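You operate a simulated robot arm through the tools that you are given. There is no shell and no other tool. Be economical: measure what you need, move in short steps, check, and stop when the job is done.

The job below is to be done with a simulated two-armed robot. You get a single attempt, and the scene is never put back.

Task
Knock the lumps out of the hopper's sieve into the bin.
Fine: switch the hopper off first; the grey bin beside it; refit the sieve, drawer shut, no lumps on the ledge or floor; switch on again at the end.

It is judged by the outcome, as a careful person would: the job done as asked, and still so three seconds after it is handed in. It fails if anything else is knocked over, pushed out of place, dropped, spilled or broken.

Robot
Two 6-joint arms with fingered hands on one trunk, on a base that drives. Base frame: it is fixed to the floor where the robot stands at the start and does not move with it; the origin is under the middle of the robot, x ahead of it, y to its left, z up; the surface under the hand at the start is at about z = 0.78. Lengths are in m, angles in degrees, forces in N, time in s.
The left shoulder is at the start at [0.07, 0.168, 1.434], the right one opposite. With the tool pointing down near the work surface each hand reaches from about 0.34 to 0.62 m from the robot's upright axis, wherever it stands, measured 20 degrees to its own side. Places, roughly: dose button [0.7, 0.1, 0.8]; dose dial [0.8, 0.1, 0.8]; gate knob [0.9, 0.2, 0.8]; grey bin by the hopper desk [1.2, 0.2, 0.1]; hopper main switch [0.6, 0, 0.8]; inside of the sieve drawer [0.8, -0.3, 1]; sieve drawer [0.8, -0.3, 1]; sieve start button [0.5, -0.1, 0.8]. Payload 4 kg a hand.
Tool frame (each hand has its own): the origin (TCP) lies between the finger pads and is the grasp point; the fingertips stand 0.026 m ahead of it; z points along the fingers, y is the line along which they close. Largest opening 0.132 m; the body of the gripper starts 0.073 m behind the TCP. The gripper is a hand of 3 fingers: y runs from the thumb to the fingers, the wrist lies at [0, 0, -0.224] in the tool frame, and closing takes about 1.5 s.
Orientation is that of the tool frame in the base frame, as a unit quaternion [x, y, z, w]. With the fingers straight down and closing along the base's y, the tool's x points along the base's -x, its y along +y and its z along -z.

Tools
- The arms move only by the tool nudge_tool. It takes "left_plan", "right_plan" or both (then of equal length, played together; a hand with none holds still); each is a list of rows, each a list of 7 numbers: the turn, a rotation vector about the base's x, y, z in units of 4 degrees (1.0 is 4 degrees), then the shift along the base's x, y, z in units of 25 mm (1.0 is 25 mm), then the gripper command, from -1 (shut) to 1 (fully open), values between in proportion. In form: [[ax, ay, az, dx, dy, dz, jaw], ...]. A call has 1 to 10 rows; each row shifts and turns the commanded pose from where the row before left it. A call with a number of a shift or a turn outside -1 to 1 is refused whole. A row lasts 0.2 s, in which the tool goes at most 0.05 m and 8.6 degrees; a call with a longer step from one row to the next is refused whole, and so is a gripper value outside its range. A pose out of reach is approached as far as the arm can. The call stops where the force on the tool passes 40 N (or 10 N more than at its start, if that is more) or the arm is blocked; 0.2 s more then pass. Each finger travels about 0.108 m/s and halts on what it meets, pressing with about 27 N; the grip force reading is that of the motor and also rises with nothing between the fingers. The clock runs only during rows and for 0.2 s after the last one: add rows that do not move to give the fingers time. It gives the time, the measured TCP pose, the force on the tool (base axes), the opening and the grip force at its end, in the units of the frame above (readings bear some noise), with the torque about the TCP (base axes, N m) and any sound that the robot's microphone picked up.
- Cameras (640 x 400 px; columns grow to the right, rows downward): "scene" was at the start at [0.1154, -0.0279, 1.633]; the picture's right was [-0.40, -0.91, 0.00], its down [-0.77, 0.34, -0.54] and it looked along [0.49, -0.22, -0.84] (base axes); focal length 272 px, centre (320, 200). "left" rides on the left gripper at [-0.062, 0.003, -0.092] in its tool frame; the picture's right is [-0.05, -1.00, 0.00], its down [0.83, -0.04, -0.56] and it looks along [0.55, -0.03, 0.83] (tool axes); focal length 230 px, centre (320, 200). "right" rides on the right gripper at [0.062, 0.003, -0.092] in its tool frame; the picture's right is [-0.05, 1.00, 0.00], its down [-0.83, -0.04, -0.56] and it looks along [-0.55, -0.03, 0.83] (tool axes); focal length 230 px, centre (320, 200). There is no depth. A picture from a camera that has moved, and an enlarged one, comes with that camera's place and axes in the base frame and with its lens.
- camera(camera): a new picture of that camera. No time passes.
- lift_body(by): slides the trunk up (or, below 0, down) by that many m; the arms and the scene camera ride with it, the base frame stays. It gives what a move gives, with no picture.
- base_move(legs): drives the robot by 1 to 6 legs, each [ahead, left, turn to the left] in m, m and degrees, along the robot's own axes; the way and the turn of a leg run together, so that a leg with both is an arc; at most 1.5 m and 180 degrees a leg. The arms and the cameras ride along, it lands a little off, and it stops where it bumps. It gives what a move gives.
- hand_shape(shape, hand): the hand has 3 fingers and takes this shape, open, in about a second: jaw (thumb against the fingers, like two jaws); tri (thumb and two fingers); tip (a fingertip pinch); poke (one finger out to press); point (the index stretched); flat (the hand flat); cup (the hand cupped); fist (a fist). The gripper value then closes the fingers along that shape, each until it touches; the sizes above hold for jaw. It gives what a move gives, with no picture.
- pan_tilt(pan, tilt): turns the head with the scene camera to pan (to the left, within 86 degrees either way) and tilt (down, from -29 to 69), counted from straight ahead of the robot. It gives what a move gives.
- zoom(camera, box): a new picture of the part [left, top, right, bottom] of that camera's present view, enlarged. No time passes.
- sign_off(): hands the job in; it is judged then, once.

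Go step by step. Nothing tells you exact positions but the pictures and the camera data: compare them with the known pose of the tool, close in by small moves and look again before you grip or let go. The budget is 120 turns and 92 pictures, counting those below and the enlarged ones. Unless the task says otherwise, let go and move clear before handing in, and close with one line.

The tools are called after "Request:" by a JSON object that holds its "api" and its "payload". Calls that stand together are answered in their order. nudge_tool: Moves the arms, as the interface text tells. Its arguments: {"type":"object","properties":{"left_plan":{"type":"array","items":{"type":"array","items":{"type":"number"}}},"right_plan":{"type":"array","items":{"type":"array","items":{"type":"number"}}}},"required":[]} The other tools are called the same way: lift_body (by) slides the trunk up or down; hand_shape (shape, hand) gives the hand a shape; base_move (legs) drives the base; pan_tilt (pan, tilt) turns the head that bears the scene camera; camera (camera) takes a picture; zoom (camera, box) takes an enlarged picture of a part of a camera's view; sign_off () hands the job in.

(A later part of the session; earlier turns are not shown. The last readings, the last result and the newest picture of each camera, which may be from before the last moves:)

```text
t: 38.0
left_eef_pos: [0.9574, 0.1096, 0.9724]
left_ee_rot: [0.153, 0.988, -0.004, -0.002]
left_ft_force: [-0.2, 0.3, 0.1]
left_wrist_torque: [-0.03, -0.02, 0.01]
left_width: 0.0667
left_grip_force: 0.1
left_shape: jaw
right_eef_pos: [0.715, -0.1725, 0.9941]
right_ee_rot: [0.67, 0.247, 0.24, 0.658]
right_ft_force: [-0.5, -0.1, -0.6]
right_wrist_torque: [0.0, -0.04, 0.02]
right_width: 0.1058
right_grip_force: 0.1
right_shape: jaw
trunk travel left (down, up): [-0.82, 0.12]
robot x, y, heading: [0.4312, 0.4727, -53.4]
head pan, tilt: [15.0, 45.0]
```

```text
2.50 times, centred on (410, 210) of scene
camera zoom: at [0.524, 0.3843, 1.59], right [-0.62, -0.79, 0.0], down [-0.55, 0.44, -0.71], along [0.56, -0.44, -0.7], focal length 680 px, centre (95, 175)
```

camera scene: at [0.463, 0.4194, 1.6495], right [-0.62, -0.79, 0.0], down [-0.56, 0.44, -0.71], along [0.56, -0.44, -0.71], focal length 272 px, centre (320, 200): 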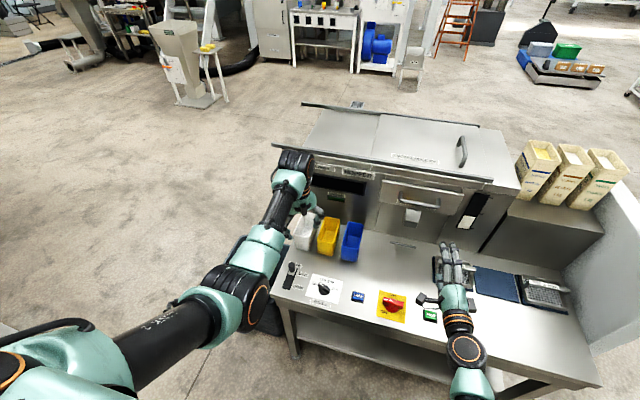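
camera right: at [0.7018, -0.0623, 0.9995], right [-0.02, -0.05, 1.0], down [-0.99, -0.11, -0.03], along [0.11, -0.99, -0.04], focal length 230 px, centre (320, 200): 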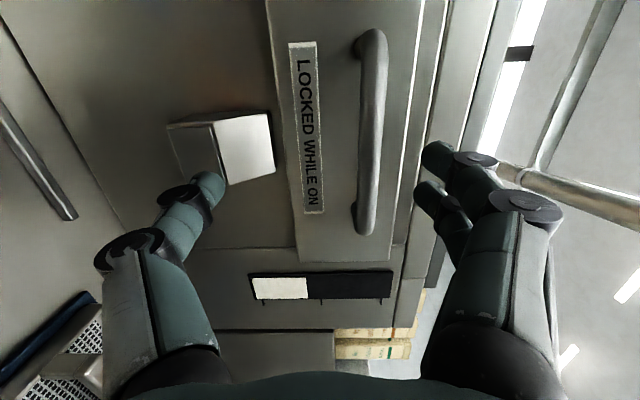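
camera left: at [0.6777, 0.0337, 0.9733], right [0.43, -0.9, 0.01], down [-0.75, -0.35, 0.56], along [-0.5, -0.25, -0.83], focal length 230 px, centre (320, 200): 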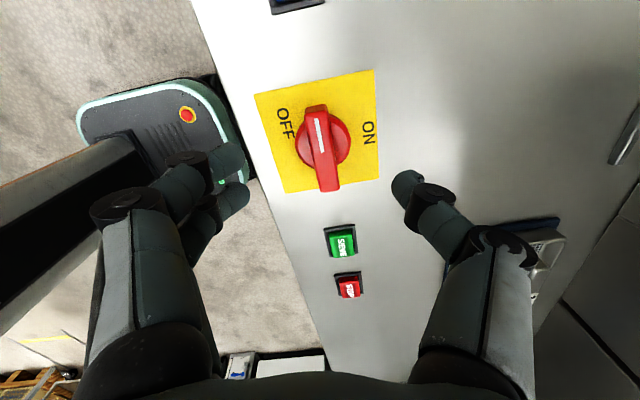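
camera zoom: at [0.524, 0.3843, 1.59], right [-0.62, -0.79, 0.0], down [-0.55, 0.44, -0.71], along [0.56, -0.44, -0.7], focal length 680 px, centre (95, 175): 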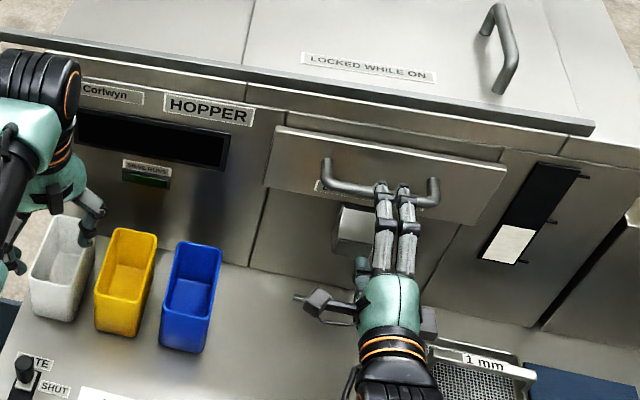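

The right camera puts the bar about 3 cm above my fingers' centre line, and the left hand hovers above the tubs. Raising the trunk fixes both, so I'll do that, advance a little and re-check.

Request:
{"api": "lift_body", "payload": {"by": 0.033}}

Request:
{"api": "base_move", "payload": {"legs": [[0.03, 0.03, 0]]}}

Request:
{"api": "camera", "payload": {"camera": "right"}}

Request:
{"api": "camera", "payload": {"camera": "left"}}

```text
t: 38.7
left_eef_pos: [0.9592, 0.1075, 1.0016]
left_ee_rot: [0.153, 0.988, -0.003, -0.004]
left_ft_force: [-0.1, 0.9, -0.4]
left_wrist_torque: [0.0, 0.01, -0.04]
left_width: 0.0667
left_grip_force: 0.2
left_shape: jaw
right_eef_pos: [0.7185, -0.1749, 1.0246]
right_ee_rot: [0.672, 0.248, 0.238, 0.656]
right_ft_force: [0.4, 0.4, -0.4]
right_wrist_torque: [-0.03, -0.02, 0.0]
right_width: 0.106
right_grip_force: 0.1
right_shape: jaw
trunk travel left (down, up): [-0.853, 0.087]
robot x, y, heading: [0.4324, 0.4711, -53.3]
head pan, tilt: [15.0, 45.0]
```

```text
t: 39.6
left_eef_pos: [0.9933, 0.1023, 1.0066]
left_ee_rot: [0.154, 0.988, -0.004, -0.001]
left_ft_force: [-0.2, -0.1, 0.1]
left_wrist_torque: [-0.04, -0.06, -0.02]
left_width: 0.0669
left_grip_force: 0.1
left_shape: jaw
right_eef_pos: [0.7501, -0.1794, 1.0275]
right_ee_rot: [0.671, 0.245, 0.24, 0.658]
right_ft_force: [-0.6, 0.4, 0.1]
right_wrist_torque: [0.02, 0.0, 0.01]
right_width: 0.1059
right_grip_force: 0.0
right_shape: jaw
trunk travel left (down, up): [-0.853, 0.087]
robot x, y, heading: [0.4764, 0.4625, -53.3]
head pan, tilt: [15.0, 45.0]
```

```text
61 pictures are left
camera right: at [0.7382, -0.069, 1.0331], right [-0.03, -0.05, 1.0], down [-0.99, -0.11, -0.03], along [0.11, -0.99, -0.04], focal length 230 px, centre (320, 200)
```

right: 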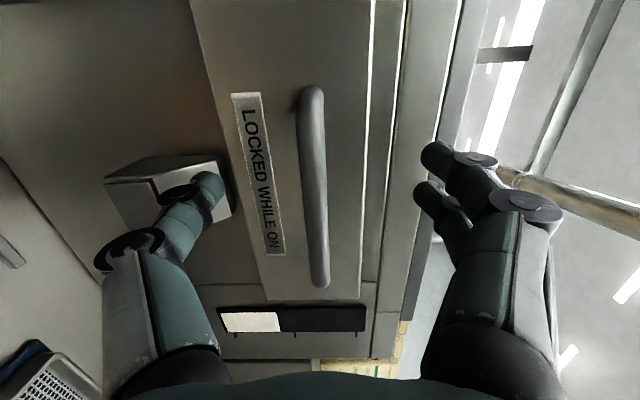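

```text
60 pictures are left
camera left: at [1.0528, 0.0867, 1.1007], right [-0.26, -0.97, 0.01], down [-0.8, 0.22, 0.56], along [-0.54, 0.14, -0.83], focal length 230 px, centre (320, 200)
```

left: 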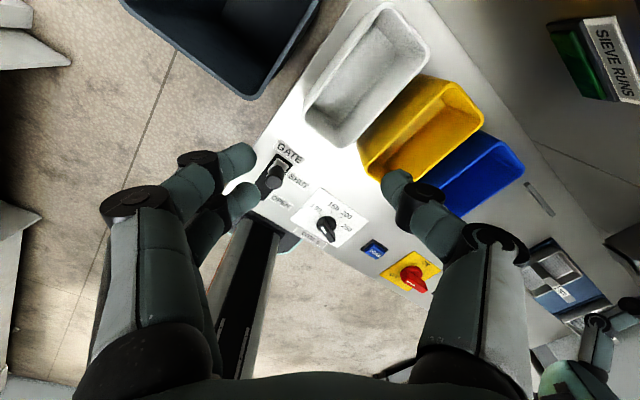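

The bar sits between the fingers, about 2 cm ahead of the grasp point. I'll ease forward and close.

Request:
{"api": "nudge_tool", "payload": {"right_plan": [[0, 0, 0, 0.43, -0.58, -0.15, 0.6], [0, 0, 0, 0, 0, 0, 0.6]]}}

Request:
{"api": "camera", "payload": {"camera": "right"}}

```text
t: 40.2
left_eef_pos: [0.9971, 0.1018, 1.0048]
left_ee_rot: [0.154, 0.988, -0.004, -0.004]
left_ft_force: [-0.5, 0.3, 0.4]
left_wrist_torque: [-0.02, -0.02, -0.02]
left_width: 0.0666
left_grip_force: 0.0
left_shape: jaw
right_eef_pos: [0.7631, -0.1906, 1.0272]
right_ee_rot: [0.671, 0.251, 0.239, 0.656]
right_ft_force: [-0.6, 0.5, 0.0]
right_wrist_torque: [-0.01, 0.0, 0.03]
right_width: 0.106
right_grip_force: 0.1
right_shape: jaw
right hand out of reach, approached as far as the arm can: row 1
trunk travel left (down, up): [-0.853, 0.087]
robot x, y, heading: [0.4725, 0.4633, -53.2]
head pan, tilt: [15.0, 45.0]
```

```text
59 pictures are left
camera right: at [0.7514, -0.0798, 1.0312], right [-0.02, -0.05, 1.0], down [-0.99, -0.12, -0.02], along [0.12, -0.99, -0.05], focal length 230 px, centre (320, 200)
```

right: 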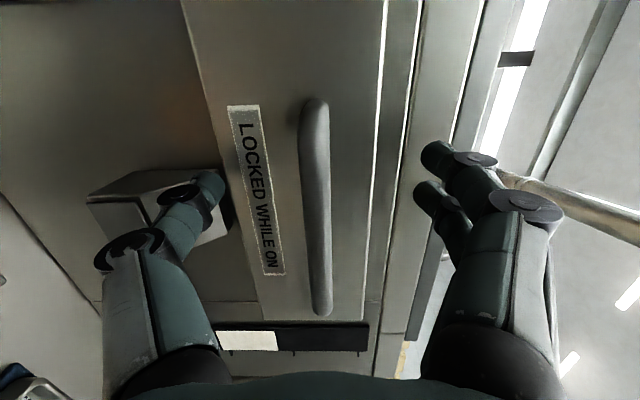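

Request:
{"api": "nudge_tool", "payload": {"right_plan": [[0, 0, 0, 0, 0, 0, -1], [0, 0, 0, 0, 0, 0, -1], [0, 0, 0, 0, 0, 0, -1], [0, 0, 0, 0, 0, 0, -1], [0, 0, 0, 0, 0, 0, -1], [0, 0, 0, 0, 0, 0, -1], [0, 0, 0, 0, 0, 0, -1], [0, 0, 0, 0, 0, 0, -1]]}}

Request:
{"api": "camera", "payload": {"camera": "right"}}

```text
t: 42.0
left_eef_pos: [0.9996, 0.1009, 1.0021]
left_ee_rot: [0.154, 0.988, -0.003, -0.005]
left_ft_force: [-0.2, -0.7, -0.4]
left_wrist_torque: [-0.04, 0.0, 0.0]
left_width: 0.0666
left_grip_force: 0.1
left_shape: jaw
right_eef_pos: [0.7672, -0.191, 1.0239]
right_ee_rot: [0.672, 0.253, 0.238, 0.654]
right_ft_force: [1.0, -1.1, -3.5]
right_wrist_torque: [0.04, 0.0, 0.01]
right_width: 0.0001
right_grip_force: 27.0
right_shape: jaw
trunk travel left (down, up): [-0.853, 0.087]
robot x, y, heading: [0.4738, 0.465, -53.3]
head pan, tilt: [15.0, 45.0]
```

```text
58 pictures are left
camera right: at [0.7541, -0.0808, 1.0295], right [-0.01, -0.05, 1.0], down [-0.99, -0.12, -0.02], along [0.12, -0.99, -0.05], focal length 230 px, centre (320, 200)
```

right: 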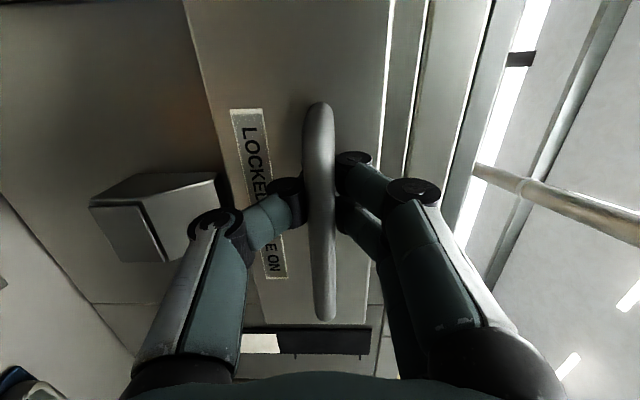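

The fingers are closed around and behind the bar. I'll pull the drawer by driving straight back.

Request:
{"api": "base_move", "payload": {"legs": [[-0.08, 0, 0]]}}

Request:
{"api": "camera", "payload": {"camera": "scene"}}

```text
t: 43.1
left_eef_pos: [0.9528, 0.1625, 1.0011]
left_ee_rot: [0.155, 0.988, -0.004, -0.005]
left_ft_force: [-0.8, -0.3, -0.8]
left_wrist_torque: [-0.02, -0.01, 0.01]
left_width: 0.0667
left_grip_force: 0.0
left_shape: jaw
right_eef_pos: [0.7215, -0.129, 1.0258]
right_ee_rot: [0.672, 0.252, 0.237, 0.655]
right_ft_force: [1.9, -3.0, -3.3]
right_wrist_torque: [-0.02, -0.05, -0.03]
right_width: 0.0002
right_grip_force: 27.0
right_shape: jaw
trunk travel left (down, up): [-0.853, 0.087]
robot x, y, heading: [0.4233, 0.5308, -53.3]
head pan, tilt: [15.0, 45.0]
```

```text
57 pictures are left
camera scene: at [0.5246, 0.4355, 1.6222], right [-0.62, -0.79, 0.0], down [-0.56, 0.44, -0.71], along [0.55, -0.44, -0.71], focal length 272 px, centre (320, 200)
```

scene: 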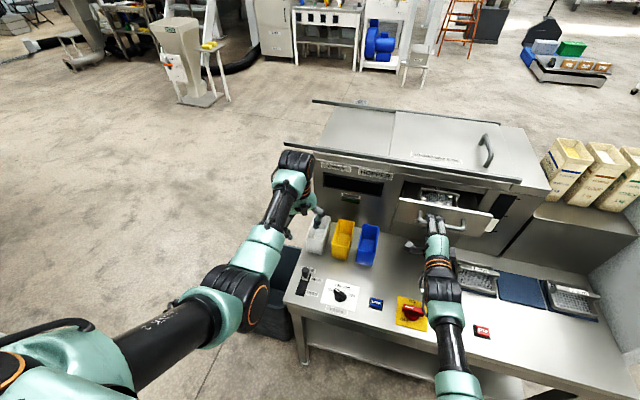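

The drawer slides out with the sieve inside. I'll pull it further.

Request:
{"api": "base_move", "payload": {"legs": [[-0.08, 0, 0]]}}

Request:
{"api": "zoom", "payload": {"camera": "scene", "box": [340, 120, 560, 280]}}

```text
t: 44.1
left_eef_pos: [0.9078, 0.2238, 1.0015]
left_ee_rot: [0.155, 0.988, -0.003, -0.006]
left_ft_force: [0.1, -0.1, -0.2]
left_wrist_torque: [0.03, 0.0, -0.01]
left_width: 0.0666
left_grip_force: 0.1
left_shape: jaw
right_eef_pos: [0.6758, -0.0676, 1.026]
right_ee_rot: [0.67, 0.252, 0.238, 0.656]
right_ft_force: [1.5, -1.8, -5.0]
right_wrist_torque: [-0.01, 0.0, 0.0]
right_width: 0.0001
right_grip_force: 27.2
right_shape: jaw
trunk travel left (down, up): [-0.853, 0.087]
robot x, y, heading: [0.3812, 0.5923, -53.2]
head pan, tilt: [15.0, 45.0]
```

```text
2.50 times, centred on (450, 200) of scene
camera zoom: at [0.4788, 0.4966, 1.622], right [-0.62, -0.78, 0.0], down [-0.56, 0.44, -0.7], along [0.55, -0.44, -0.71], focal length 680 px, centre (-5, 200)
```

zoom: 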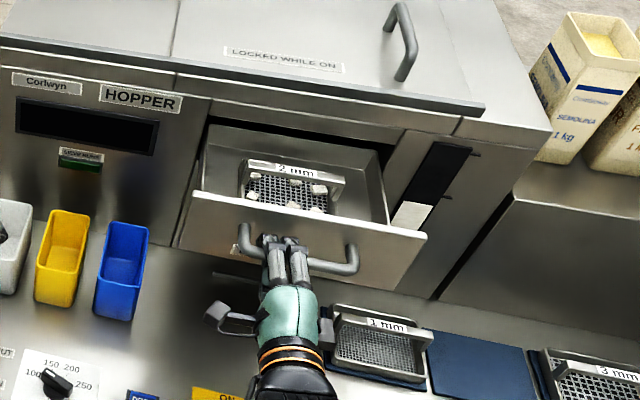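

The 2 mm sieve with the lumps is in view. I'll pull a bit more to get clearance, watching the force.

Request:
{"api": "base_move", "payload": {"legs": [[-0.04, 0, 0]]}}

Request:
{"api": "zoom", "payload": {"camera": "scene", "box": [340, 120, 560, 280]}}

```text
t: 45.1
left_eef_pos: [0.8904, 0.2463, 0.9999]
left_ee_rot: [0.155, 0.988, -0.002, -0.006]
left_ft_force: [0.0, 0.9, 0.5]
left_wrist_torque: [0.03, -0.02, 0.01]
left_width: 0.0666
left_grip_force: 0.0
left_shape: jaw
right_eef_pos: [0.6621, -0.0482, 1.026]
right_ee_rot: [0.672, 0.253, 0.238, 0.654]
right_ft_force: [14.4, -20.1, -8.3]
right_wrist_torque: [-0.04, -0.07, -0.06]
right_width: 0.0001
right_grip_force: 26.6
right_shape: jaw
trunk travel left (down, up): [-0.853, 0.087]
robot x, y, heading: [0.3633, 0.6167, -53.1]
head pan, tilt: [15.0, 45.0]
stopped in leg 1: the force on the tool passed its limit at 73 N (the readings are from after the stop); the commanded pose is now the measured one
```

```text
2.50 times, centred on (450, 200) of scene
camera zoom: at [0.4621, 0.5179, 1.6218], right [-0.62, -0.79, 0.0], down [-0.56, 0.44, -0.7], along [0.55, -0.43, -0.71], focal length 680 px, centre (-5, 200)
```

zoom: 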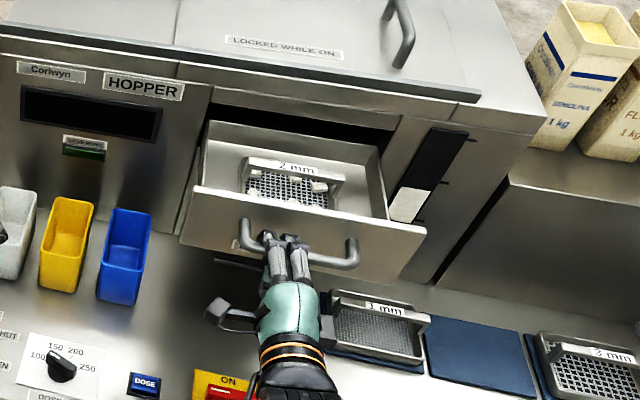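

The drawer is at its stop. I'll open the fingers and back the hand off the bar.

Request:
{"api": "nudge_tool", "payload": {"right_plan": [[0, 0, 0, 0, 0, 0, 0.6], [0, 0, 0, 0, 0, 0, 0.6], [0, 0, 0, 0, 0, 0, 0.6], [0, 0, 0, 0, 0, 0, 0.6], [0, 0, 0, 0, 0, 0, 0.6], [0, 0, 0, 0, 0, 0, 0.6], [0, 0, 0, 0, 0, 0, 0.6]]}}

Request:
{"api": "base_move", "payload": {"legs": [[-0.1, 0, 0]]}}

Request:
{"api": "lift_body", "payload": {"by": 0.085}}

Request:
{"api": "zoom", "payload": {"camera": "scene", "box": [320, 100, 560, 280]}}

```text
t: 46.7
left_eef_pos: [0.8871, 0.25, 1.0036]
left_ee_rot: [0.155, 0.988, -0.005, -0.004]
left_ft_force: [0.0, -0.9, 0.5]
left_wrist_torque: [-0.01, 0.01, -0.04]
left_width: 0.0664
left_grip_force: 0.1
left_shape: jaw
right_eef_pos: [0.6571, -0.0434, 1.0293]
right_ee_rot: [0.67, 0.252, 0.238, 0.657]
right_ft_force: [0.9, 0.7, 1.0]
right_wrist_torque: [-0.02, -0.03, -0.01]
right_width: 0.1054
right_grip_force: 0.1
right_shape: jaw
trunk travel left (down, up): [-0.853, 0.087]
robot x, y, heading: [0.3604, 0.6142, -53.3]
head pan, tilt: [15.0, 45.0]
```

```text
t: 47.8
left_eef_pos: [0.8295, 0.3243, 1.0025]
left_ee_rot: [0.157, 0.988, -0.004, -0.007]
left_ft_force: [0.5, -0.2, -0.7]
left_wrist_torque: [0.03, 0.03, 0.03]
left_width: 0.0666
left_grip_force: 0.0
left_shape: jaw
right_eef_pos: [0.5971, 0.0315, 1.0292]
right_ee_rot: [0.67, 0.251, 0.237, 0.657]
right_ft_force: [-0.4, 0.6, 0.2]
right_wrist_torque: [-0.03, -0.02, -0.02]
right_width: 0.1051
right_grip_force: 0.0
right_shape: jaw
trunk travel left (down, up): [-0.853, 0.087]
robot x, y, heading: [0.3003, 0.6919, -53.2]
head pan, tilt: [15.0, 45.0]
```

```text
t: 49.0
left_eef_pos: [0.8294, 0.3266, 1.0884]
left_ee_rot: [0.156, 0.988, -0.004, -0.005]
left_ft_force: [0.2, -0.4, -0.3]
left_wrist_torque: [0.0, 0.01, -0.05]
left_width: 0.0665
left_grip_force: 0.1
left_shape: jaw
right_eef_pos: [0.5966, 0.0318, 1.1152]
right_ee_rot: [0.67, 0.251, 0.238, 0.657]
right_ft_force: [-0.6, -1.3, 1.0]
right_wrist_torque: [0.0, 0.01, -0.01]
right_width: 0.1051
right_grip_force: 0.1
right_shape: jaw
trunk travel left (down, up): [-0.938, 0.002]
robot x, y, heading: [0.3048, 0.6928, -53.5]
head pan, tilt: [15.0, 45.0]
```

```text
2.22 times, centred on (440, 190) of scene
camera zoom: at [0.3996, 0.6024, 1.7074], right [-0.62, -0.78, 0.0], down [-0.55, 0.44, -0.71], along [0.55, -0.44, -0.71], focal length 605 px, centre (53, 222)
```

zoom: 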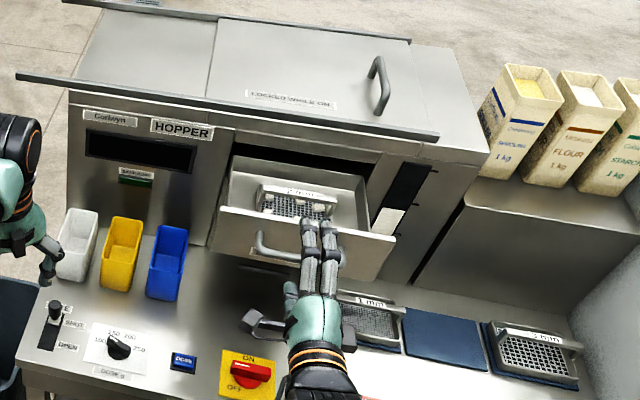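

Now I pitch the right hand down so it points at the sieve, with the jaw closing across the sieve's handle bar.

Request:
{"api": "nudge_tool", "payload": {"right_plan": [[0.8, 0.6, 0, -0.12, 0.16, 0, 0.3], [0.8, 0.6, 0, -0.12, 0.16, 0, 0.3], [0.8, 0.6, 0, -0.12, 0.16, 0, 0.3], [0.8, 0.6, 0, -0.12, 0.16, 0, 0.3], [0.8, 0.6, 0, -0.12, 0.16, 0, 0.3], [0.8, 0.6, 0, -0.12, 0.16, 0, 0.3], [0.8, 0.6, 0, -0.12, 0.16, 0, 0.3], [0.8, 0.6, 0, -0.12, 0.16, 0, 0.3], [0.8, 0.6, 0, -0.12, 0.16, 0, 0.3], [0.8, 0.6, 0, -0.12, 0.16, 0, 0.3]]}}

Request:
{"api": "nudge_tool", "payload": {"right_plan": [[0.8, 0.6, 0, -0.12, 0.16, 0, 0.3], [0.8, 0.6, 0, -0.12, 0.16, 0, 0.3], [0.8, 0.6, 0, -0.12, 0.16, 0, 0.3], [0.8, 0.6, 0, -0.12, 0.16, 0, 0.3], [0.8, 0.6, 0, -0.12, 0.16, 0, 0.3], [0.8, 0.6, 0, -0.12, 0.16, 0, 0.3], [0.8, 0.6, 0, -0.12, 0.16, 0, 0.3], [0.8, 0.6, 0, -0.12, 0.16, 0, 0.3], [0.8, 0.6, 0, -0.12, 0.16, 0, 0.3], [0.8, 0.6, 0, -0.12, 0.16, 0, 0.3]]}}

Request:
{"api": "camera", "payload": {"camera": "right"}}

```text
t: 51.2
left_eef_pos: [0.8282, 0.3273, 1.0883]
left_ee_rot: [0.157, 0.988, -0.004, -0.005]
left_ft_force: [0.0, -0.2, -0.1]
left_wrist_torque: [0.03, 0.0, 0.01]
left_width: 0.0666
left_grip_force: 0.0
left_shape: jaw
right_eef_pos: [0.6102, 0.065, 1.1242]
right_ee_rot: [0.722, 0.306, 0.262, 0.563]
right_ft_force: [-0.9, 0.1, 1.1]
right_wrist_torque: [-0.01, 0.03, 0.0]
right_width: 0.0866
right_grip_force: 0.1
right_shape: jaw
right hand out of reach, approached as far as the arm can: row 1, 2, 3, 4, 5, 6, 7, 8, 9
trunk travel left (down, up): [-0.938, 0.002]
robot x, y, heading: [0.3046, 0.6951, -53.5]
head pan, tilt: [15.0, 45.0]
```

```text
t: 53.4
left_eef_pos: [0.8291, 0.3266, 1.0885]
left_ee_rot: [0.156, 0.988, -0.003, -0.005]
left_ft_force: [0.1, 0.5, 0.0]
left_wrist_torque: [-0.02, -0.01, -0.01]
left_width: 0.0666
left_grip_force: 0.1
left_shape: jaw
right_eef_pos: [0.581, 0.1039, 1.1264]
right_ee_rot: [0.886, 0.332, 0.182, 0.27]
right_ft_force: [0.3, -0.1, -0.5]
right_wrist_torque: [-0.01, 0.02, 0.01]
right_width: 0.0863
right_grip_force: 0.1
right_shape: jaw
trunk travel left (down, up): [-0.938, 0.002]
robot x, y, heading: [0.3063, 0.69, -53.3]
head pan, tilt: [15.0, 45.0]
```

```text
53 pictures are left
camera right: at [0.5806, 0.1774, 1.2086], right [0.45, -0.67, 0.59], down [-0.89, -0.34, 0.29], along [0.01, -0.66, -0.75], focal length 230 px, centre (320, 200)
```

right: 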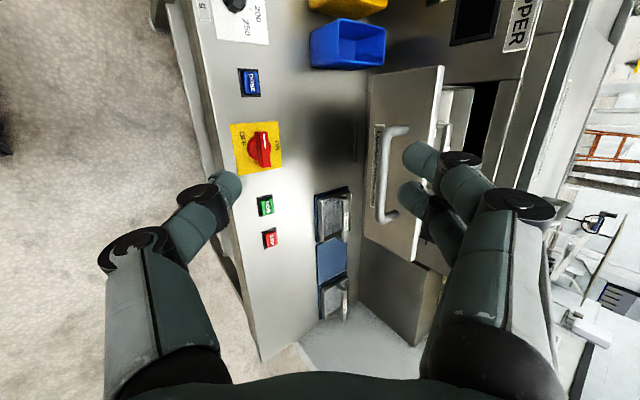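

Request:
{"api": "nudge_tool", "payload": {"right_plan": [[0.607, 0.789, -0.107, 0, 0, 0, 0.3], [0.607, 0.789, -0.107, 0, 0, 0, 0.3], [0.607, 0.789, -0.107, 0, 0, 0, 0.3], [0.607, 0.789, -0.107, 0, 0, 0, 0.3], [0.607, 0.789, -0.107, 0, 0, 0, 0.3], [0.607, 0.789, -0.107, 0, 0, 0, 0.3], [0.607, 0.789, -0.107, 0, 0, 0, 0.3], [0.607, 0.789, -0.107, 0, 0, 0, 0.3], [0.607, 0.789, -0.107, 0, 0, 0, 0.3], [0, 0, 0, 0, 0, 0, 0.3]]}}

Request:
{"api": "base_move", "payload": {"legs": [[0.15, 0, 0]]}}

Request:
{"api": "camera", "payload": {"camera": "right"}}

Request:
{"api": "camera", "payload": {"camera": "scene"}}

```text
t: 55.6
left_eef_pos: [0.8289, 0.3263, 1.0887]
left_ee_rot: [0.156, 0.988, -0.003, -0.005]
left_ft_force: [0.6, -0.2, -0.3]
left_wrist_torque: [0.02, 0.03, -0.02]
left_width: 0.0663
left_grip_force: 0.0
left_shape: jaw
right_eef_pos: [0.5801, 0.1062, 1.124]
right_ee_rot: [0.948, 0.317, 0.009, 0.014]
right_ft_force: [0.1, 0.1, -0.4]
right_wrist_torque: [0.07, 0.02, -0.03]
right_width: 0.0862
right_grip_force: 0.0
right_shape: jaw
trunk travel left (down, up): [-0.938, 0.002]
robot x, y, heading: [0.3048, 0.6941, -53.3]
head pan, tilt: [15.0, 45.0]
```

```text
t: 57.0
left_eef_pos: [0.9156, 0.2066, 1.0905]
left_ee_rot: [0.156, 0.988, -0.005, -0.003]
left_ft_force: [-0.2, -0.2, 0.4]
left_wrist_torque: [-0.02, 0.0, -0.01]
left_width: 0.0666
left_grip_force: 0.0
left_shape: jaw
right_eef_pos: [0.6679, -0.0148, 1.1253]
right_ee_rot: [0.949, 0.316, 0.01, 0.015]
right_ft_force: [-1.0, 0.1, -0.8]
right_wrist_torque: [-0.03, -0.05, 0.0]
right_width: 0.0863
right_grip_force: 0.0
right_shape: jaw
trunk travel left (down, up): [-0.938, 0.002]
robot x, y, heading: [0.3934, 0.5723, -53.9]
head pan, tilt: [15.0, 45.0]
```

```text
52 pictures are left
camera right: at [0.7168, 0.0223, 1.2179], right [0.56, -0.83, 0.04], down [-0.71, -0.45, 0.55], along [-0.44, -0.33, -0.84], focal length 230 px, centre (320, 200)
```

right: 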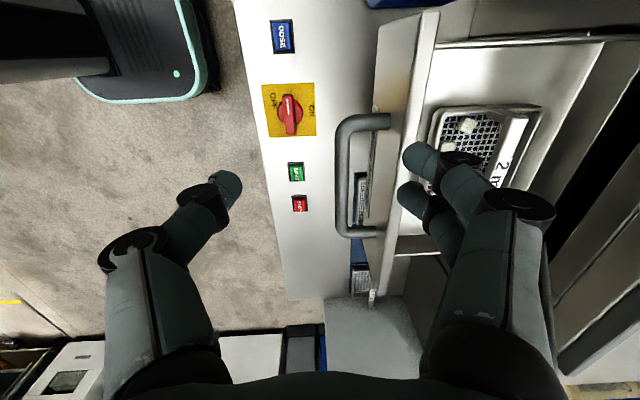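

```text
51 pictures are left
camera scene: at [0.4863, 0.485, 1.7079], right [-0.62, -0.78, 0.0], down [-0.55, 0.44, -0.71], along [0.55, -0.44, -0.71], focal length 272 px, centre (320, 200)
```

scene: 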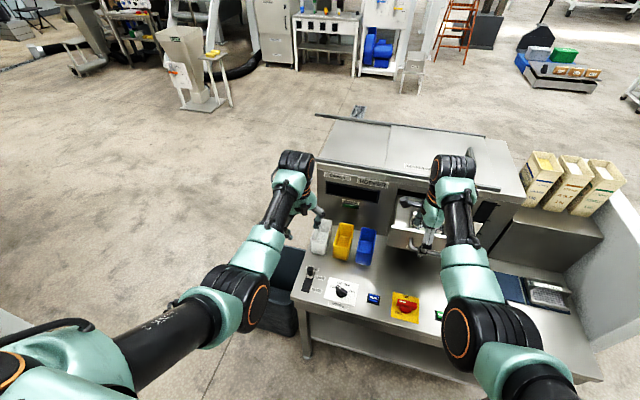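

The sieve is under the hand's far side, with its handle bar ("2 mm") running left to right. I'll tilt the hand 30° so the wrist stays clear of the hopper's overhang, and move forward over it.

Request:
{"api": "nudge_tool", "payload": {"right_plan": [[-0.8, -0.6, 0, 0.15, -0.515, 0.1, 0.3], [-0.8, -0.6, 0, 0.15, -0.515, 0.1, 0.3], [-0.8, -0.6, 0, 0.15, -0.515, 0.1, 0.3], [-0.8, -0.6, 0, 0.15, -0.515, 0.1, 0.3], [-0.8, -0.6, 0, 0.15, -0.515, 0, 0.3], [-0.8, -0.6, 0, 0.15, -0.515, 0, 0.3], [-0.8, -0.6, 0, 0.15, -0.515, 0, 0.3], [-0.4, -0.3, 0, 0.15, -0.515, 0, 0.3], [0, 0, 0, 0, 0, 0, 0.3]]}}

Request:
{"api": "camera", "payload": {"camera": "right"}}

Request:
{"api": "zoom", "payload": {"camera": "scene", "box": [340, 130, 560, 290]}}

```text
t: 59.0
left_eef_pos: [0.9174, 0.2047, 1.0869]
left_ee_rot: [0.157, 0.988, -0.005, -0.006]
left_ft_force: [-1.2, -0.3, -0.1]
left_wrist_torque: [-0.02, 0.02, -0.01]
left_width: 0.0668
left_grip_force: 0.0
left_shape: jaw
right_eef_pos: [0.7015, -0.1192, 1.132]
right_ee_rot: [0.911, 0.306, 0.091, 0.26]
right_ft_force: [0.0, -0.8, -0.1]
right_wrist_torque: [0.0, 0.01, 0.0]
right_width: 0.0864
right_grip_force: 0.0
right_shape: jaw
trunk travel left (down, up): [-0.938, 0.002]
robot x, y, heading: [0.3912, 0.5711, -53.5]
head pan, tilt: [15.0, 45.0]
```

```text
50 pictures are left
camera right: at [0.7218, -0.0464, 1.2126], right [0.47, -0.71, 0.53], down [-0.86, -0.24, 0.44], along [-0.19, -0.66, -0.72], focal length 230 px, centre (320, 200)
```

right: 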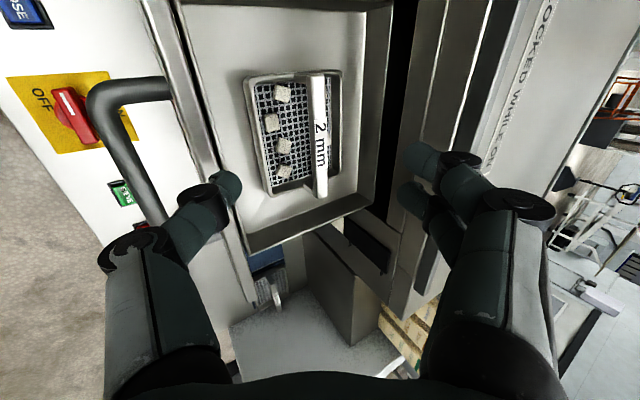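

```text
2.50 times, centred on (450, 210) of scene
camera zoom: at [0.4892, 0.4813, 1.7074], right [-0.62, -0.78, 0.0], down [-0.55, 0.44, -0.71], along [0.55, -0.44, -0.71], focal length 680 px, centre (-5, 175)
```

zoom: 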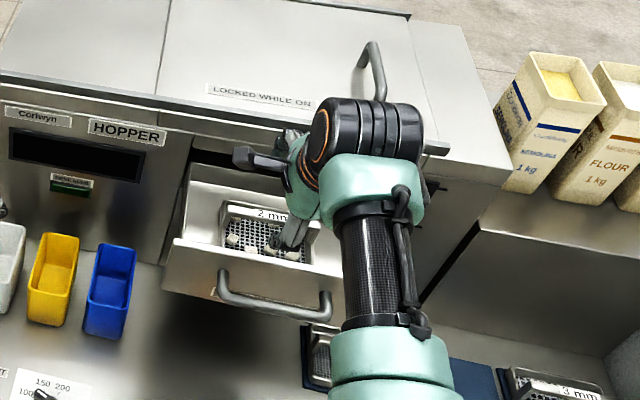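

I have a clear view: the sieve has four lumps, and its handle bar is centred laterally under the hand. I'll descend partway along the tool axis and re-check.

Request:
{"api": "nudge_tool", "payload": {"right_plan": [[0, 0, 0, 0.166, -0.488, -0.8, 0.3], [0, 0, 0, 0.166, -0.488, -0.8, 0.3], [0, 0, 0, 0.166, -0.488, -0.8, 0.3], [0, 0, 0, 0.166, -0.488, -0.8, 0.3], [0, 0, 0, 0, 0, 0, 0.3]]}}

Request:
{"api": "camera", "payload": {"camera": "right"}}

```text
t: 60.2
left_eef_pos: [0.9176, 0.2082, 1.0903]
left_ee_rot: [0.156, 0.988, -0.005, -0.004]
left_ft_force: [-0.9, -0.5, 0.0]
left_wrist_torque: [-0.03, -0.02, -0.02]
left_width: 0.0665
left_grip_force: 0.1
left_shape: jaw
right_eef_pos: [0.7135, -0.1627, 1.0711]
right_ee_rot: [0.908, 0.305, 0.095, 0.27]
right_ft_force: [10.0, -7.1, 34.7]
right_wrist_torque: [2.0, 1.47, -0.26]
right_width: 0.0857
right_grip_force: 0.1
right_shape: jaw
right hand out of reach, approached as far as the arm can: row 4
trunk travel left (down, up): [-0.938, 0.002]
robot x, y, heading: [0.3951, 0.5693, -53.4]
head pan, tilt: [15.0, 45.0]
```

```text
48 pictures are left
camera right: at [0.7339, -0.0877, 1.1498], right [0.46, -0.7, 0.55], down [-0.87, -0.23, 0.43], along [-0.18, -0.68, -0.72], focal length 230 px, centre (320, 200)
```

right: 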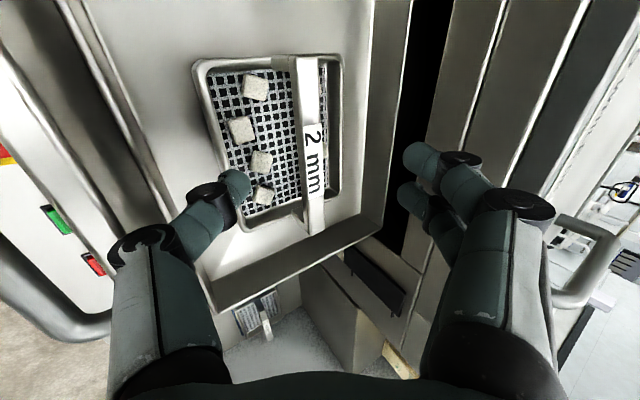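

The thumb knuckle touched the drawer's front panel because I came down too near it; nothing moved. Triangulation puts the bar at about [0.737, -0.207, 0.98], so I'll lift, go deeper, narrow the jaw and come down again.

Request:
{"api": "nudge_tool", "payload": {"right_plan": [[0, 0, 0, 0, 0, 1, -0.2], [0.5, 0.375, 0, 0.1, -0.3, 0.4, -0.2], [0.5, 0.375, 0, 0.12, -0.35, 0, -0.2], [0, 0, 0, 0.12, -0.35, 0, -0.2], [0, 0, 0, 0, 0, -0.8, -0.2], [0, 0, 0, 0, 0, -0.8, -0.2], [0, 0, 0, 0, 0, -0.8, -0.2], [0, 0, 0, 0, 0, 0, -0.2]]}}

Request:
{"api": "camera", "payload": {"camera": "right"}}

```text
t: 61.8
left_eef_pos: [0.917, 0.2062, 1.0884]
left_ee_rot: [0.156, 0.988, -0.005, -0.006]
left_ft_force: [-0.1, 0.0, 0.0]
left_wrist_torque: [0.0, 0.03, 0.05]
left_width: 0.0666
left_grip_force: 0.1
left_shape: jaw
right_eef_pos: [0.6967, -0.1633, 1.0697]
right_ee_rot: [0.917, 0.307, 0.085, 0.238]
right_ft_force: [2.6, -1.1, 8.4]
right_wrist_torque: [0.44, 0.35, -0.05]
right_width: 0.0512
right_grip_force: 0.1
right_shape: jaw
right hand out of reach, approached as far as the arm can: row 3, 4, 5, 6, 7
trunk travel left (down, up): [-0.938, 0.002]
robot x, y, heading: [0.3931, 0.5771, -53.5]
head pan, tilt: [15.0, 45.0]
stopped in row 8 (right hand): the force on the tool passed its limit at 51 N (the readings are from after the stop); the commanded pose is now the measured one
```

```text
47 pictures are left
camera right: at [0.7188, -0.0942, 1.1516], right [0.48, -0.73, 0.49], down [-0.85, -0.26, 0.46], along [-0.21, -0.64, -0.74], focal length 230 px, centre (320, 200)
```

right: 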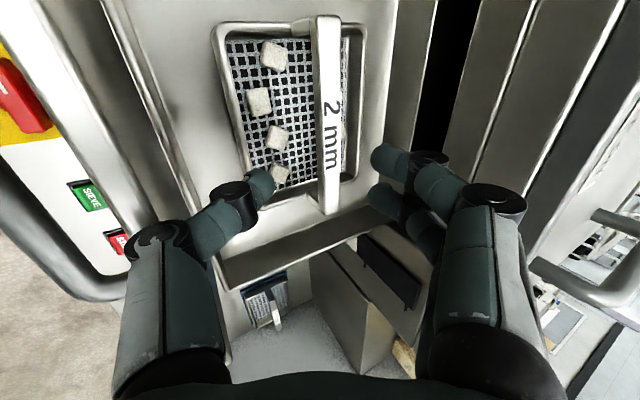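

The arm is at its forward reach. I'll lift and pull the hand in, then bring the base closer.

Request:
{"api": "nudge_tool", "payload": {"right_plan": [[0, 0, 0, 0, 0, 1, -0.2], [0, 0, 0, 0, 0, 1, -0.2], [0, 0, 0, -0.4, 0.6, 0.3, -0.2], [0, 0, 0, -0.4, 0.6, 0, -0.2], [0, 0, 0, -0.4, 0.6, 0, -0.2], [0, 0, 0, 0, 0, 0, -0.2]]}}

Request:
{"api": "base_move", "payload": {"legs": [[0.075, 0, 0]]}}

Request:
{"api": "camera", "payload": {"camera": "right"}}

```text
t: 63.2
left_eef_pos: [0.9187, 0.2044, 1.088]
left_ee_rot: [0.156, 0.988, -0.003, -0.006]
left_ft_force: [0.0, 0.1, 0.4]
left_wrist_torque: [-0.02, 0.01, 0.01]
left_width: 0.0667
left_grip_force: 0.0
left_shape: jaw
right_eef_pos: [0.6644, -0.1201, 1.1237]
right_ee_rot: [0.918, 0.308, 0.084, 0.235]
right_ft_force: [-0.6, -0.3, -0.2]
right_wrist_torque: [0.02, 0.0, -0.03]
right_width: 0.0527
right_grip_force: 0.2
right_shape: jaw
trunk travel left (down, up): [-0.938, 0.002]
robot x, y, heading: [0.3925, 0.5716, -53.4]
head pan, tilt: [15.0, 45.0]
```

```text
t: 64.3
left_eef_pos: [0.9589, 0.1507, 1.0938]
left_ee_rot: [0.157, 0.988, -0.007, -0.001]
left_ft_force: [-0.6, 0.0, -0.4]
left_wrist_torque: [0.0, -0.03, 0.03]
left_width: 0.0665
left_grip_force: 0.1
left_shape: jaw
right_eef_pos: [0.7037, -0.1739, 1.1312]
right_ee_rot: [0.916, 0.308, 0.085, 0.24]
right_ft_force: [0.3, 0.0, 0.0]
right_wrist_torque: [-0.04, 0.0, -0.02]
right_width: 0.0528
right_grip_force: 0.1
right_shape: jaw
trunk travel left (down, up): [-0.938, 0.002]
robot x, y, heading: [0.4387, 0.5119, -53.3]
head pan, tilt: [15.0, 45.0]
```

```text
46 pictures are left
camera right: at [0.7271, -0.1025, 1.2122], right [0.48, -0.73, 0.49], down [-0.85, -0.26, 0.46], along [-0.21, -0.64, -0.74], focal length 230 px, centre (320, 200)
```

right: 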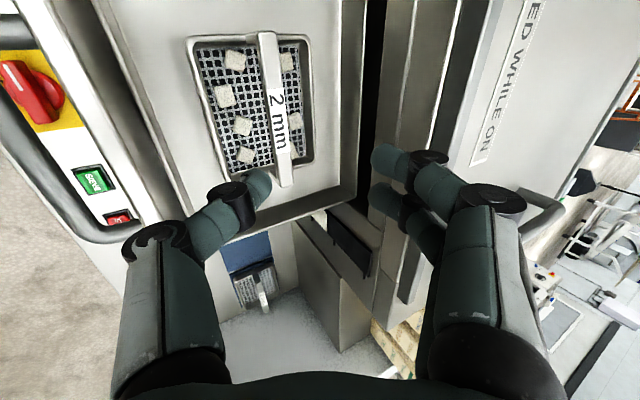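

Request:
{"api": "nudge_tool", "payload": {"right_plan": [[0, 0, 0, 0.25, -0.13, -0.6, 0], [0, 0, 0, 0.25, -0.13, -0.8, 0], [0, 0, 0, 0.25, -0.13, -0.8, 0], [0, 0, 0, 0, 0, -0.8, 0], [0, 0, 0, 0, 0, 0, 0]]}}

Request:
{"api": "camera", "payload": {"camera": "right"}}

```text
t: 65.5
left_eef_pos: [0.9614, 0.1468, 1.0895]
left_ee_rot: [0.156, 0.988, -0.005, -0.004]
left_ft_force: [-0.7, 1.0, 0.1]
left_wrist_torque: [0.03, 0.01, -0.03]
left_width: 0.0666
left_grip_force: 0.1
left_shape: jaw
right_eef_pos: [0.7272, -0.1876, 1.05]
right_ee_rot: [0.918, 0.308, 0.083, 0.236]
right_ft_force: [-0.7, 0.4, 0.7]
right_wrist_torque: [0.0, -0.01, 0.02]
right_width: 0.0654
right_grip_force: 0.0
right_shape: jaw
trunk travel left (down, up): [-0.938, 0.002]
robot x, y, heading: [0.4396, 0.512, -53.5]
head pan, tilt: [15.0, 45.0]
```

```text
45 pictures are left
camera right: at [0.7508, -0.1175, 1.133], right [0.48, -0.73, 0.48], down [-0.85, -0.26, 0.46], along [-0.21, -0.63, -0.75], focal length 230 px, centre (320, 200)
```

right: 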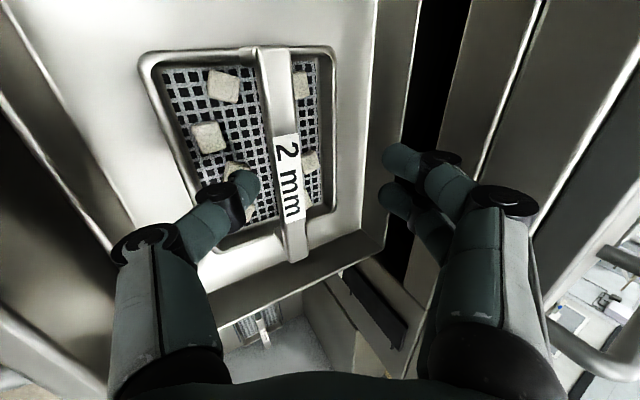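

Request:
{"api": "nudge_tool", "payload": {"right_plan": [[0, 0, 0, 0.1, 0.1, -0.6, 0], [0, 0, 0, 0.1, 0.1, -0.6, 0], [0, 0, 0, 0, 0, 0, 0]]}}

Request:
{"api": "camera", "payload": {"camera": "right"}}

```text
t: 66.3
left_eef_pos: [0.9609, 0.1475, 1.089]
left_ee_rot: [0.157, 0.988, -0.004, -0.005]
left_ft_force: [-0.3, -0.7, 0.2]
left_wrist_torque: [0.03, -0.01, 0.0]
left_width: 0.0668
left_grip_force: 0.1
left_shape: jaw
right_eef_pos: [0.7321, -0.1837, 1.0219]
right_ee_rot: [0.917, 0.308, 0.084, 0.239]
right_ft_force: [-4.2, -0.9, 15.1]
right_wrist_torque: [0.18, 0.36, 0.07]
right_width: 0.0587
right_grip_force: 0.1
right_shape: jaw
trunk travel left (down, up): [-0.938, 0.002]
robot x, y, heading: [0.4414, 0.5142, -53.6]
head pan, tilt: [15.0, 45.0]
```

```text
44 pictures are left
camera right: at [0.7553, -0.1133, 1.1047], right [0.48, -0.73, 0.49], down [-0.85, -0.26, 0.46], along [-0.21, -0.64, -0.74], focal length 230 px, centre (320, 200)
```

right: 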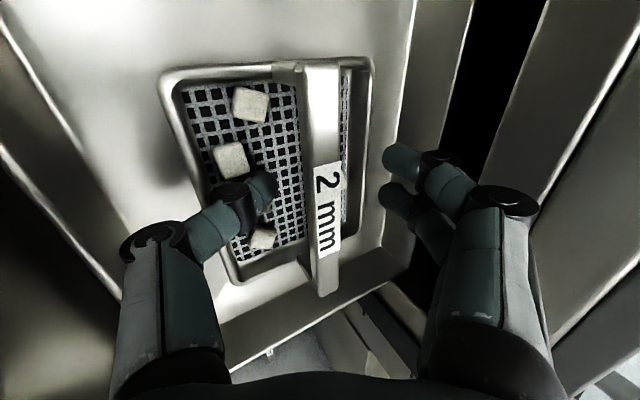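

The thumb is touching a lump on the mesh, and the bar lies right at the fingertips. I'll lift a touch, narrow the jaw so the thumb passes close to the bar, and go down again.

Request:
{"api": "nudge_tool", "payload": {"right_plan": [[0, 0, 0, 0.2, 0.15, 0.7, -0.3], [0, 0, 0, 0.2, 0.15, 0, -0.3], [0, 0, 0, 0, 0, 0, -0.3], [0, 0, 0, 0.1, -0.13, -0.5, -0.3], [0, 0, 0, 0.1, -0.13, -0.5, -0.3], [0, 0, 0, 0.1, -0.13, -0.4, -0.3], [0, 0, 0, 0, 0, 0, -0.3]]}}

Request:
{"api": "camera", "payload": {"camera": "right"}}

```text
t: 67.9
left_eef_pos: [0.9618, 0.1488, 1.091]
left_ee_rot: [0.156, 0.988, -0.006, -0.004]
left_ft_force: [0.0, 0.0, 0.3]
left_wrist_torque: [0.01, 0.03, -0.01]
left_width: 0.0665
left_grip_force: 0.1
left_shape: jaw
right_eef_pos: [0.748, -0.1827, 1.0151]
right_ee_rot: [0.915, 0.308, 0.085, 0.245]
right_ft_force: [0.4, -1.9, 34.1]
right_wrist_torque: [0.88, 0.87, 0.08]
right_width: 0.0404
right_grip_force: 0.1
right_shape: jaw
right hand out of reach, approached as far as the arm can: row 6
trunk travel left (down, up): [-0.938, 0.002]
robot x, y, heading: [0.4404, 0.5139, -53.5]
head pan, tilt: [15.0, 45.0]
```

```text
43 pictures are left
camera right: at [0.7707, -0.1112, 1.096], right [0.48, -0.72, 0.5], down [-0.85, -0.25, 0.45], along [-0.2, -0.64, -0.74], focal length 230 px, centre (320, 200)
```

right: 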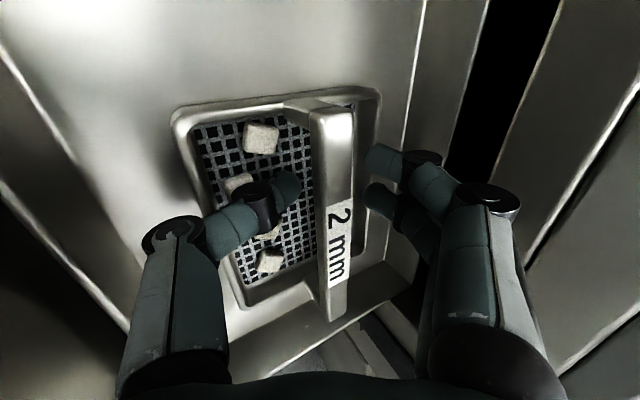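

The bar is between thumb and fingers and the tips are at the bottom. I'll lift slightly and close.

Request:
{"api": "nudge_tool", "payload": {"right_plan": [[0, 0, 0, 0, 0, 0.25, -0.3], [0, 0, 0, 0, 0, 0, -1], [0, 0, 0, 0, 0, 0, -1], [0, 0, 0, 0, 0, 0, -1], [0, 0, 0, 0, 0, 0, -1], [0, 0, 0, 0, 0, 0, -1], [0, 0, 0, 0, 0, 0, -1]]}}

Request:
{"api": "camera", "payload": {"camera": "right"}}

```text
t: 69.5
left_eef_pos: [0.9632, 0.1456, 1.088]
left_ee_rot: [0.156, 0.988, -0.004, -0.005]
left_ft_force: [-1.1, -0.8, 0.5]
left_wrist_torque: [0.0, -0.02, -0.01]
left_width: 0.0668
left_grip_force: 0.0
left_shape: jaw
right_eef_pos: [0.7452, -0.1818, 1.0093]
right_ee_rot: [0.918, 0.309, 0.083, 0.234]
right_ft_force: [-0.1, 0.5, 0.1]
right_wrist_torque: [0.0, -0.03, 0.03]
right_width: 0.0002
right_grip_force: 27.5
right_shape: jaw
trunk travel left (down, up): [-0.938, 0.002]
robot x, y, heading: [0.4375, 0.5102, -53.6]
head pan, tilt: [15.0, 45.0]
```

```text
42 pictures are left
camera right: at [0.7689, -0.1117, 1.0916], right [0.49, -0.73, 0.48], down [-0.85, -0.26, 0.46], along [-0.21, -0.63, -0.75], focal length 230 px, centre (320, 200)
```

right: 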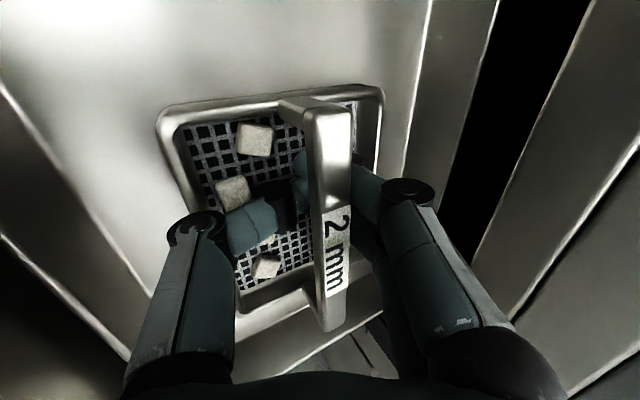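

The fingers closed underneath the bar, hooking it rather than pinching it. I'll open, rise about 1.5 cm and pinch the bar itself.

Request:
{"api": "nudge_tool", "payload": {"right_plan": [[0, 0, 0, 0, 0, 0, -0.3], [0, 0, 0, 0, 0, 0, -0.3], [0, 0, 0, 0, 0, 0, -0.3], [0, 0, 0, -0.12, 0.16, 0.5, -0.3], [0, 0, 0, 0, 0, 0, -1], [0, 0, 0, 0, 0, 0, -1], [0, 0, 0, 0, 0, 0, -1], [0, 0, 0, 0, 0, 0, -1], [0, 0, 0, 0, 0, 0, -1]]}}

Request:
{"api": "camera", "payload": {"camera": "right"}}

```text
t: 71.5
left_eef_pos: [0.9622, 0.1449, 1.088]
left_ee_rot: [0.157, 0.988, -0.003, -0.005]
left_ft_force: [0.1, -0.4, 0.4]
left_wrist_torque: [-0.02, 0.03, 0.02]
left_width: 0.0667
left_grip_force: 0.2
left_shape: jaw
right_eef_pos: [0.7435, -0.178, 1.0222]
right_ee_rot: [0.918, 0.308, 0.083, 0.236]
right_ft_force: [0.3, -0.2, -0.1]
right_wrist_torque: [-0.02, 0.01, 0.0]
right_width: 0.0013
right_grip_force: 26.9
right_shape: jaw
trunk travel left (down, up): [-0.938, 0.002]
robot x, y, heading: [0.4372, 0.5104, -53.7]
head pan, tilt: [15.0, 45.0]
```

```text
41 pictures are left
camera right: at [0.7672, -0.1079, 1.1045], right [0.48, -0.73, 0.48], down [-0.85, -0.26, 0.46], along [-0.21, -0.63, -0.75], focal length 230 px, centre (320, 200)
```

right: 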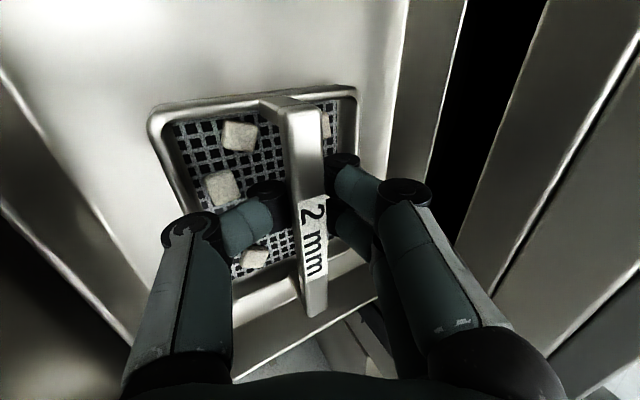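

Request:
{"api": "nudge_tool", "payload": {"right_plan": [[0, 0, 0, 0, 0, 0, -0.3], [0, 0, 0, 0, 0, 0, -0.3], [0, 0, 0, 0, 0, 0, -0.3], [0, 0, 0, -0.16, 0.22, 0.4, -0.3], [0, 0, 0, 0, 0, 0, -1], [0, 0, 0, 0, 0, 0, -1], [0, 0, 0, 0, 0, 0, -1], [0, 0, 0, 0, 0, 0, -1], [0, 0, 0, 0, 0, 0, -1]]}}

Request:
{"api": "camera", "payload": {"camera": "right"}}

```text
t: 73.5
left_eef_pos: [0.9624, 0.1456, 1.0889]
left_ee_rot: [0.156, 0.988, -0.004, -0.005]
left_ft_force: [0.1, -0.5, 0.1]
left_wrist_torque: [-0.01, 0.02, 0.01]
left_width: 0.0667
left_grip_force: 0.1
left_shape: jaw
right_eef_pos: [0.7386, -0.1726, 1.0317]
right_ee_rot: [0.918, 0.309, 0.084, 0.235]
right_ft_force: [-0.3, 0.4, -1.1]
right_wrist_torque: [-0.03, -0.04, 0.01]
right_width: 0.0001
right_grip_force: 27.2
right_shape: jaw
trunk travel left (down, up): [-0.938, 0.002]
robot x, y, heading: [0.4363, 0.5122, -53.7]
head pan, tilt: [15.0, 45.0]
```

```text
40 pictures are left
camera right: at [0.7631, -0.1029, 1.1144], right [0.48, -0.73, 0.48], down [-0.85, -0.26, 0.46], along [-0.21, -0.63, -0.75], focal length 230 px, centre (320, 200)
```

right: 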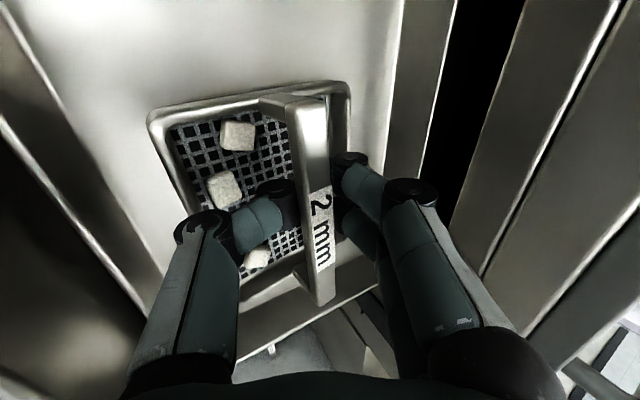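

The fingers always close beneath the strap, so the sieve may simply be caged in the grip. I'll lift a few centimetres over the drawer to see how it hangs.

Request:
{"api": "nudge_tool", "payload": {"right_plan": [[0, 0, 0, 0, 0, 0.6, -1], [0, 0, 0, 0, 0, 0.6, -1], [0, 0, 0, 0, 0, 0.6, -1], [0, 0, 0, 0, 0, 0, -1]]}}

Request:
{"api": "camera", "payload": {"camera": "right"}}

Request:
{"api": "zoom", "payload": {"camera": "scene", "box": [320, 120, 520, 280]}}

```text
t: 74.5
left_eef_pos: [0.9632, 0.1454, 1.0883]
left_ee_rot: [0.157, 0.988, -0.004, -0.006]
left_ft_force: [0.0, 0.2, -0.3]
left_wrist_torque: [0.02, 0.0, 0.03]
left_width: 0.0667
left_grip_force: 0.0
left_shape: jaw
right_eef_pos: [0.7382, -0.1737, 1.077]
right_ee_rot: [0.918, 0.308, 0.083, 0.234]
right_ft_force: [-0.6, -0.7, -1.4]
right_wrist_torque: [0.0, -0.05, -0.02]
right_width: 0.0002
right_grip_force: 26.9
right_shape: jaw
trunk travel left (down, up): [-0.938, 0.002]
robot x, y, heading: [0.4385, 0.5134, -53.4]
head pan, tilt: [15.0, 45.0]
```

```text
39 pictures are left
camera right: at [0.7625, -0.1033, 1.1595], right [0.48, -0.73, 0.48], down [-0.85, -0.26, 0.46], along [-0.21, -0.63, -0.75], focal length 230 px, centre (320, 200)
```

right: 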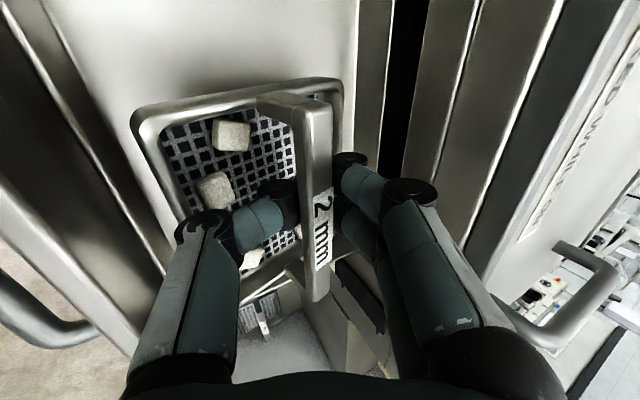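

```text
2.50 times, centred on (420, 200) of scene
camera zoom: at [0.5337, 0.4209, 1.7074], right [-0.62, -0.78, 0.0], down [-0.55, 0.44, -0.71], along [0.55, -0.44, -0.71], focal length 680 px, centre (70, 200)
```

zoom: 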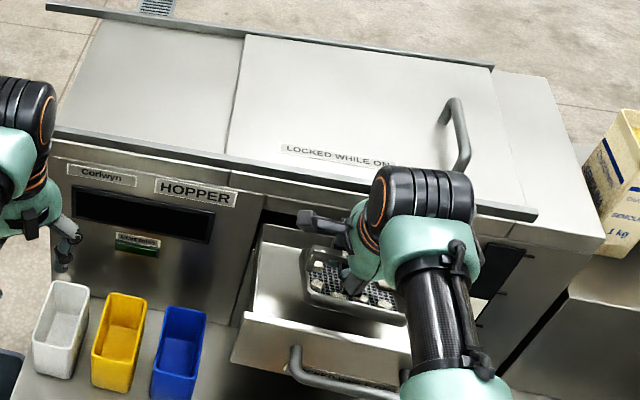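

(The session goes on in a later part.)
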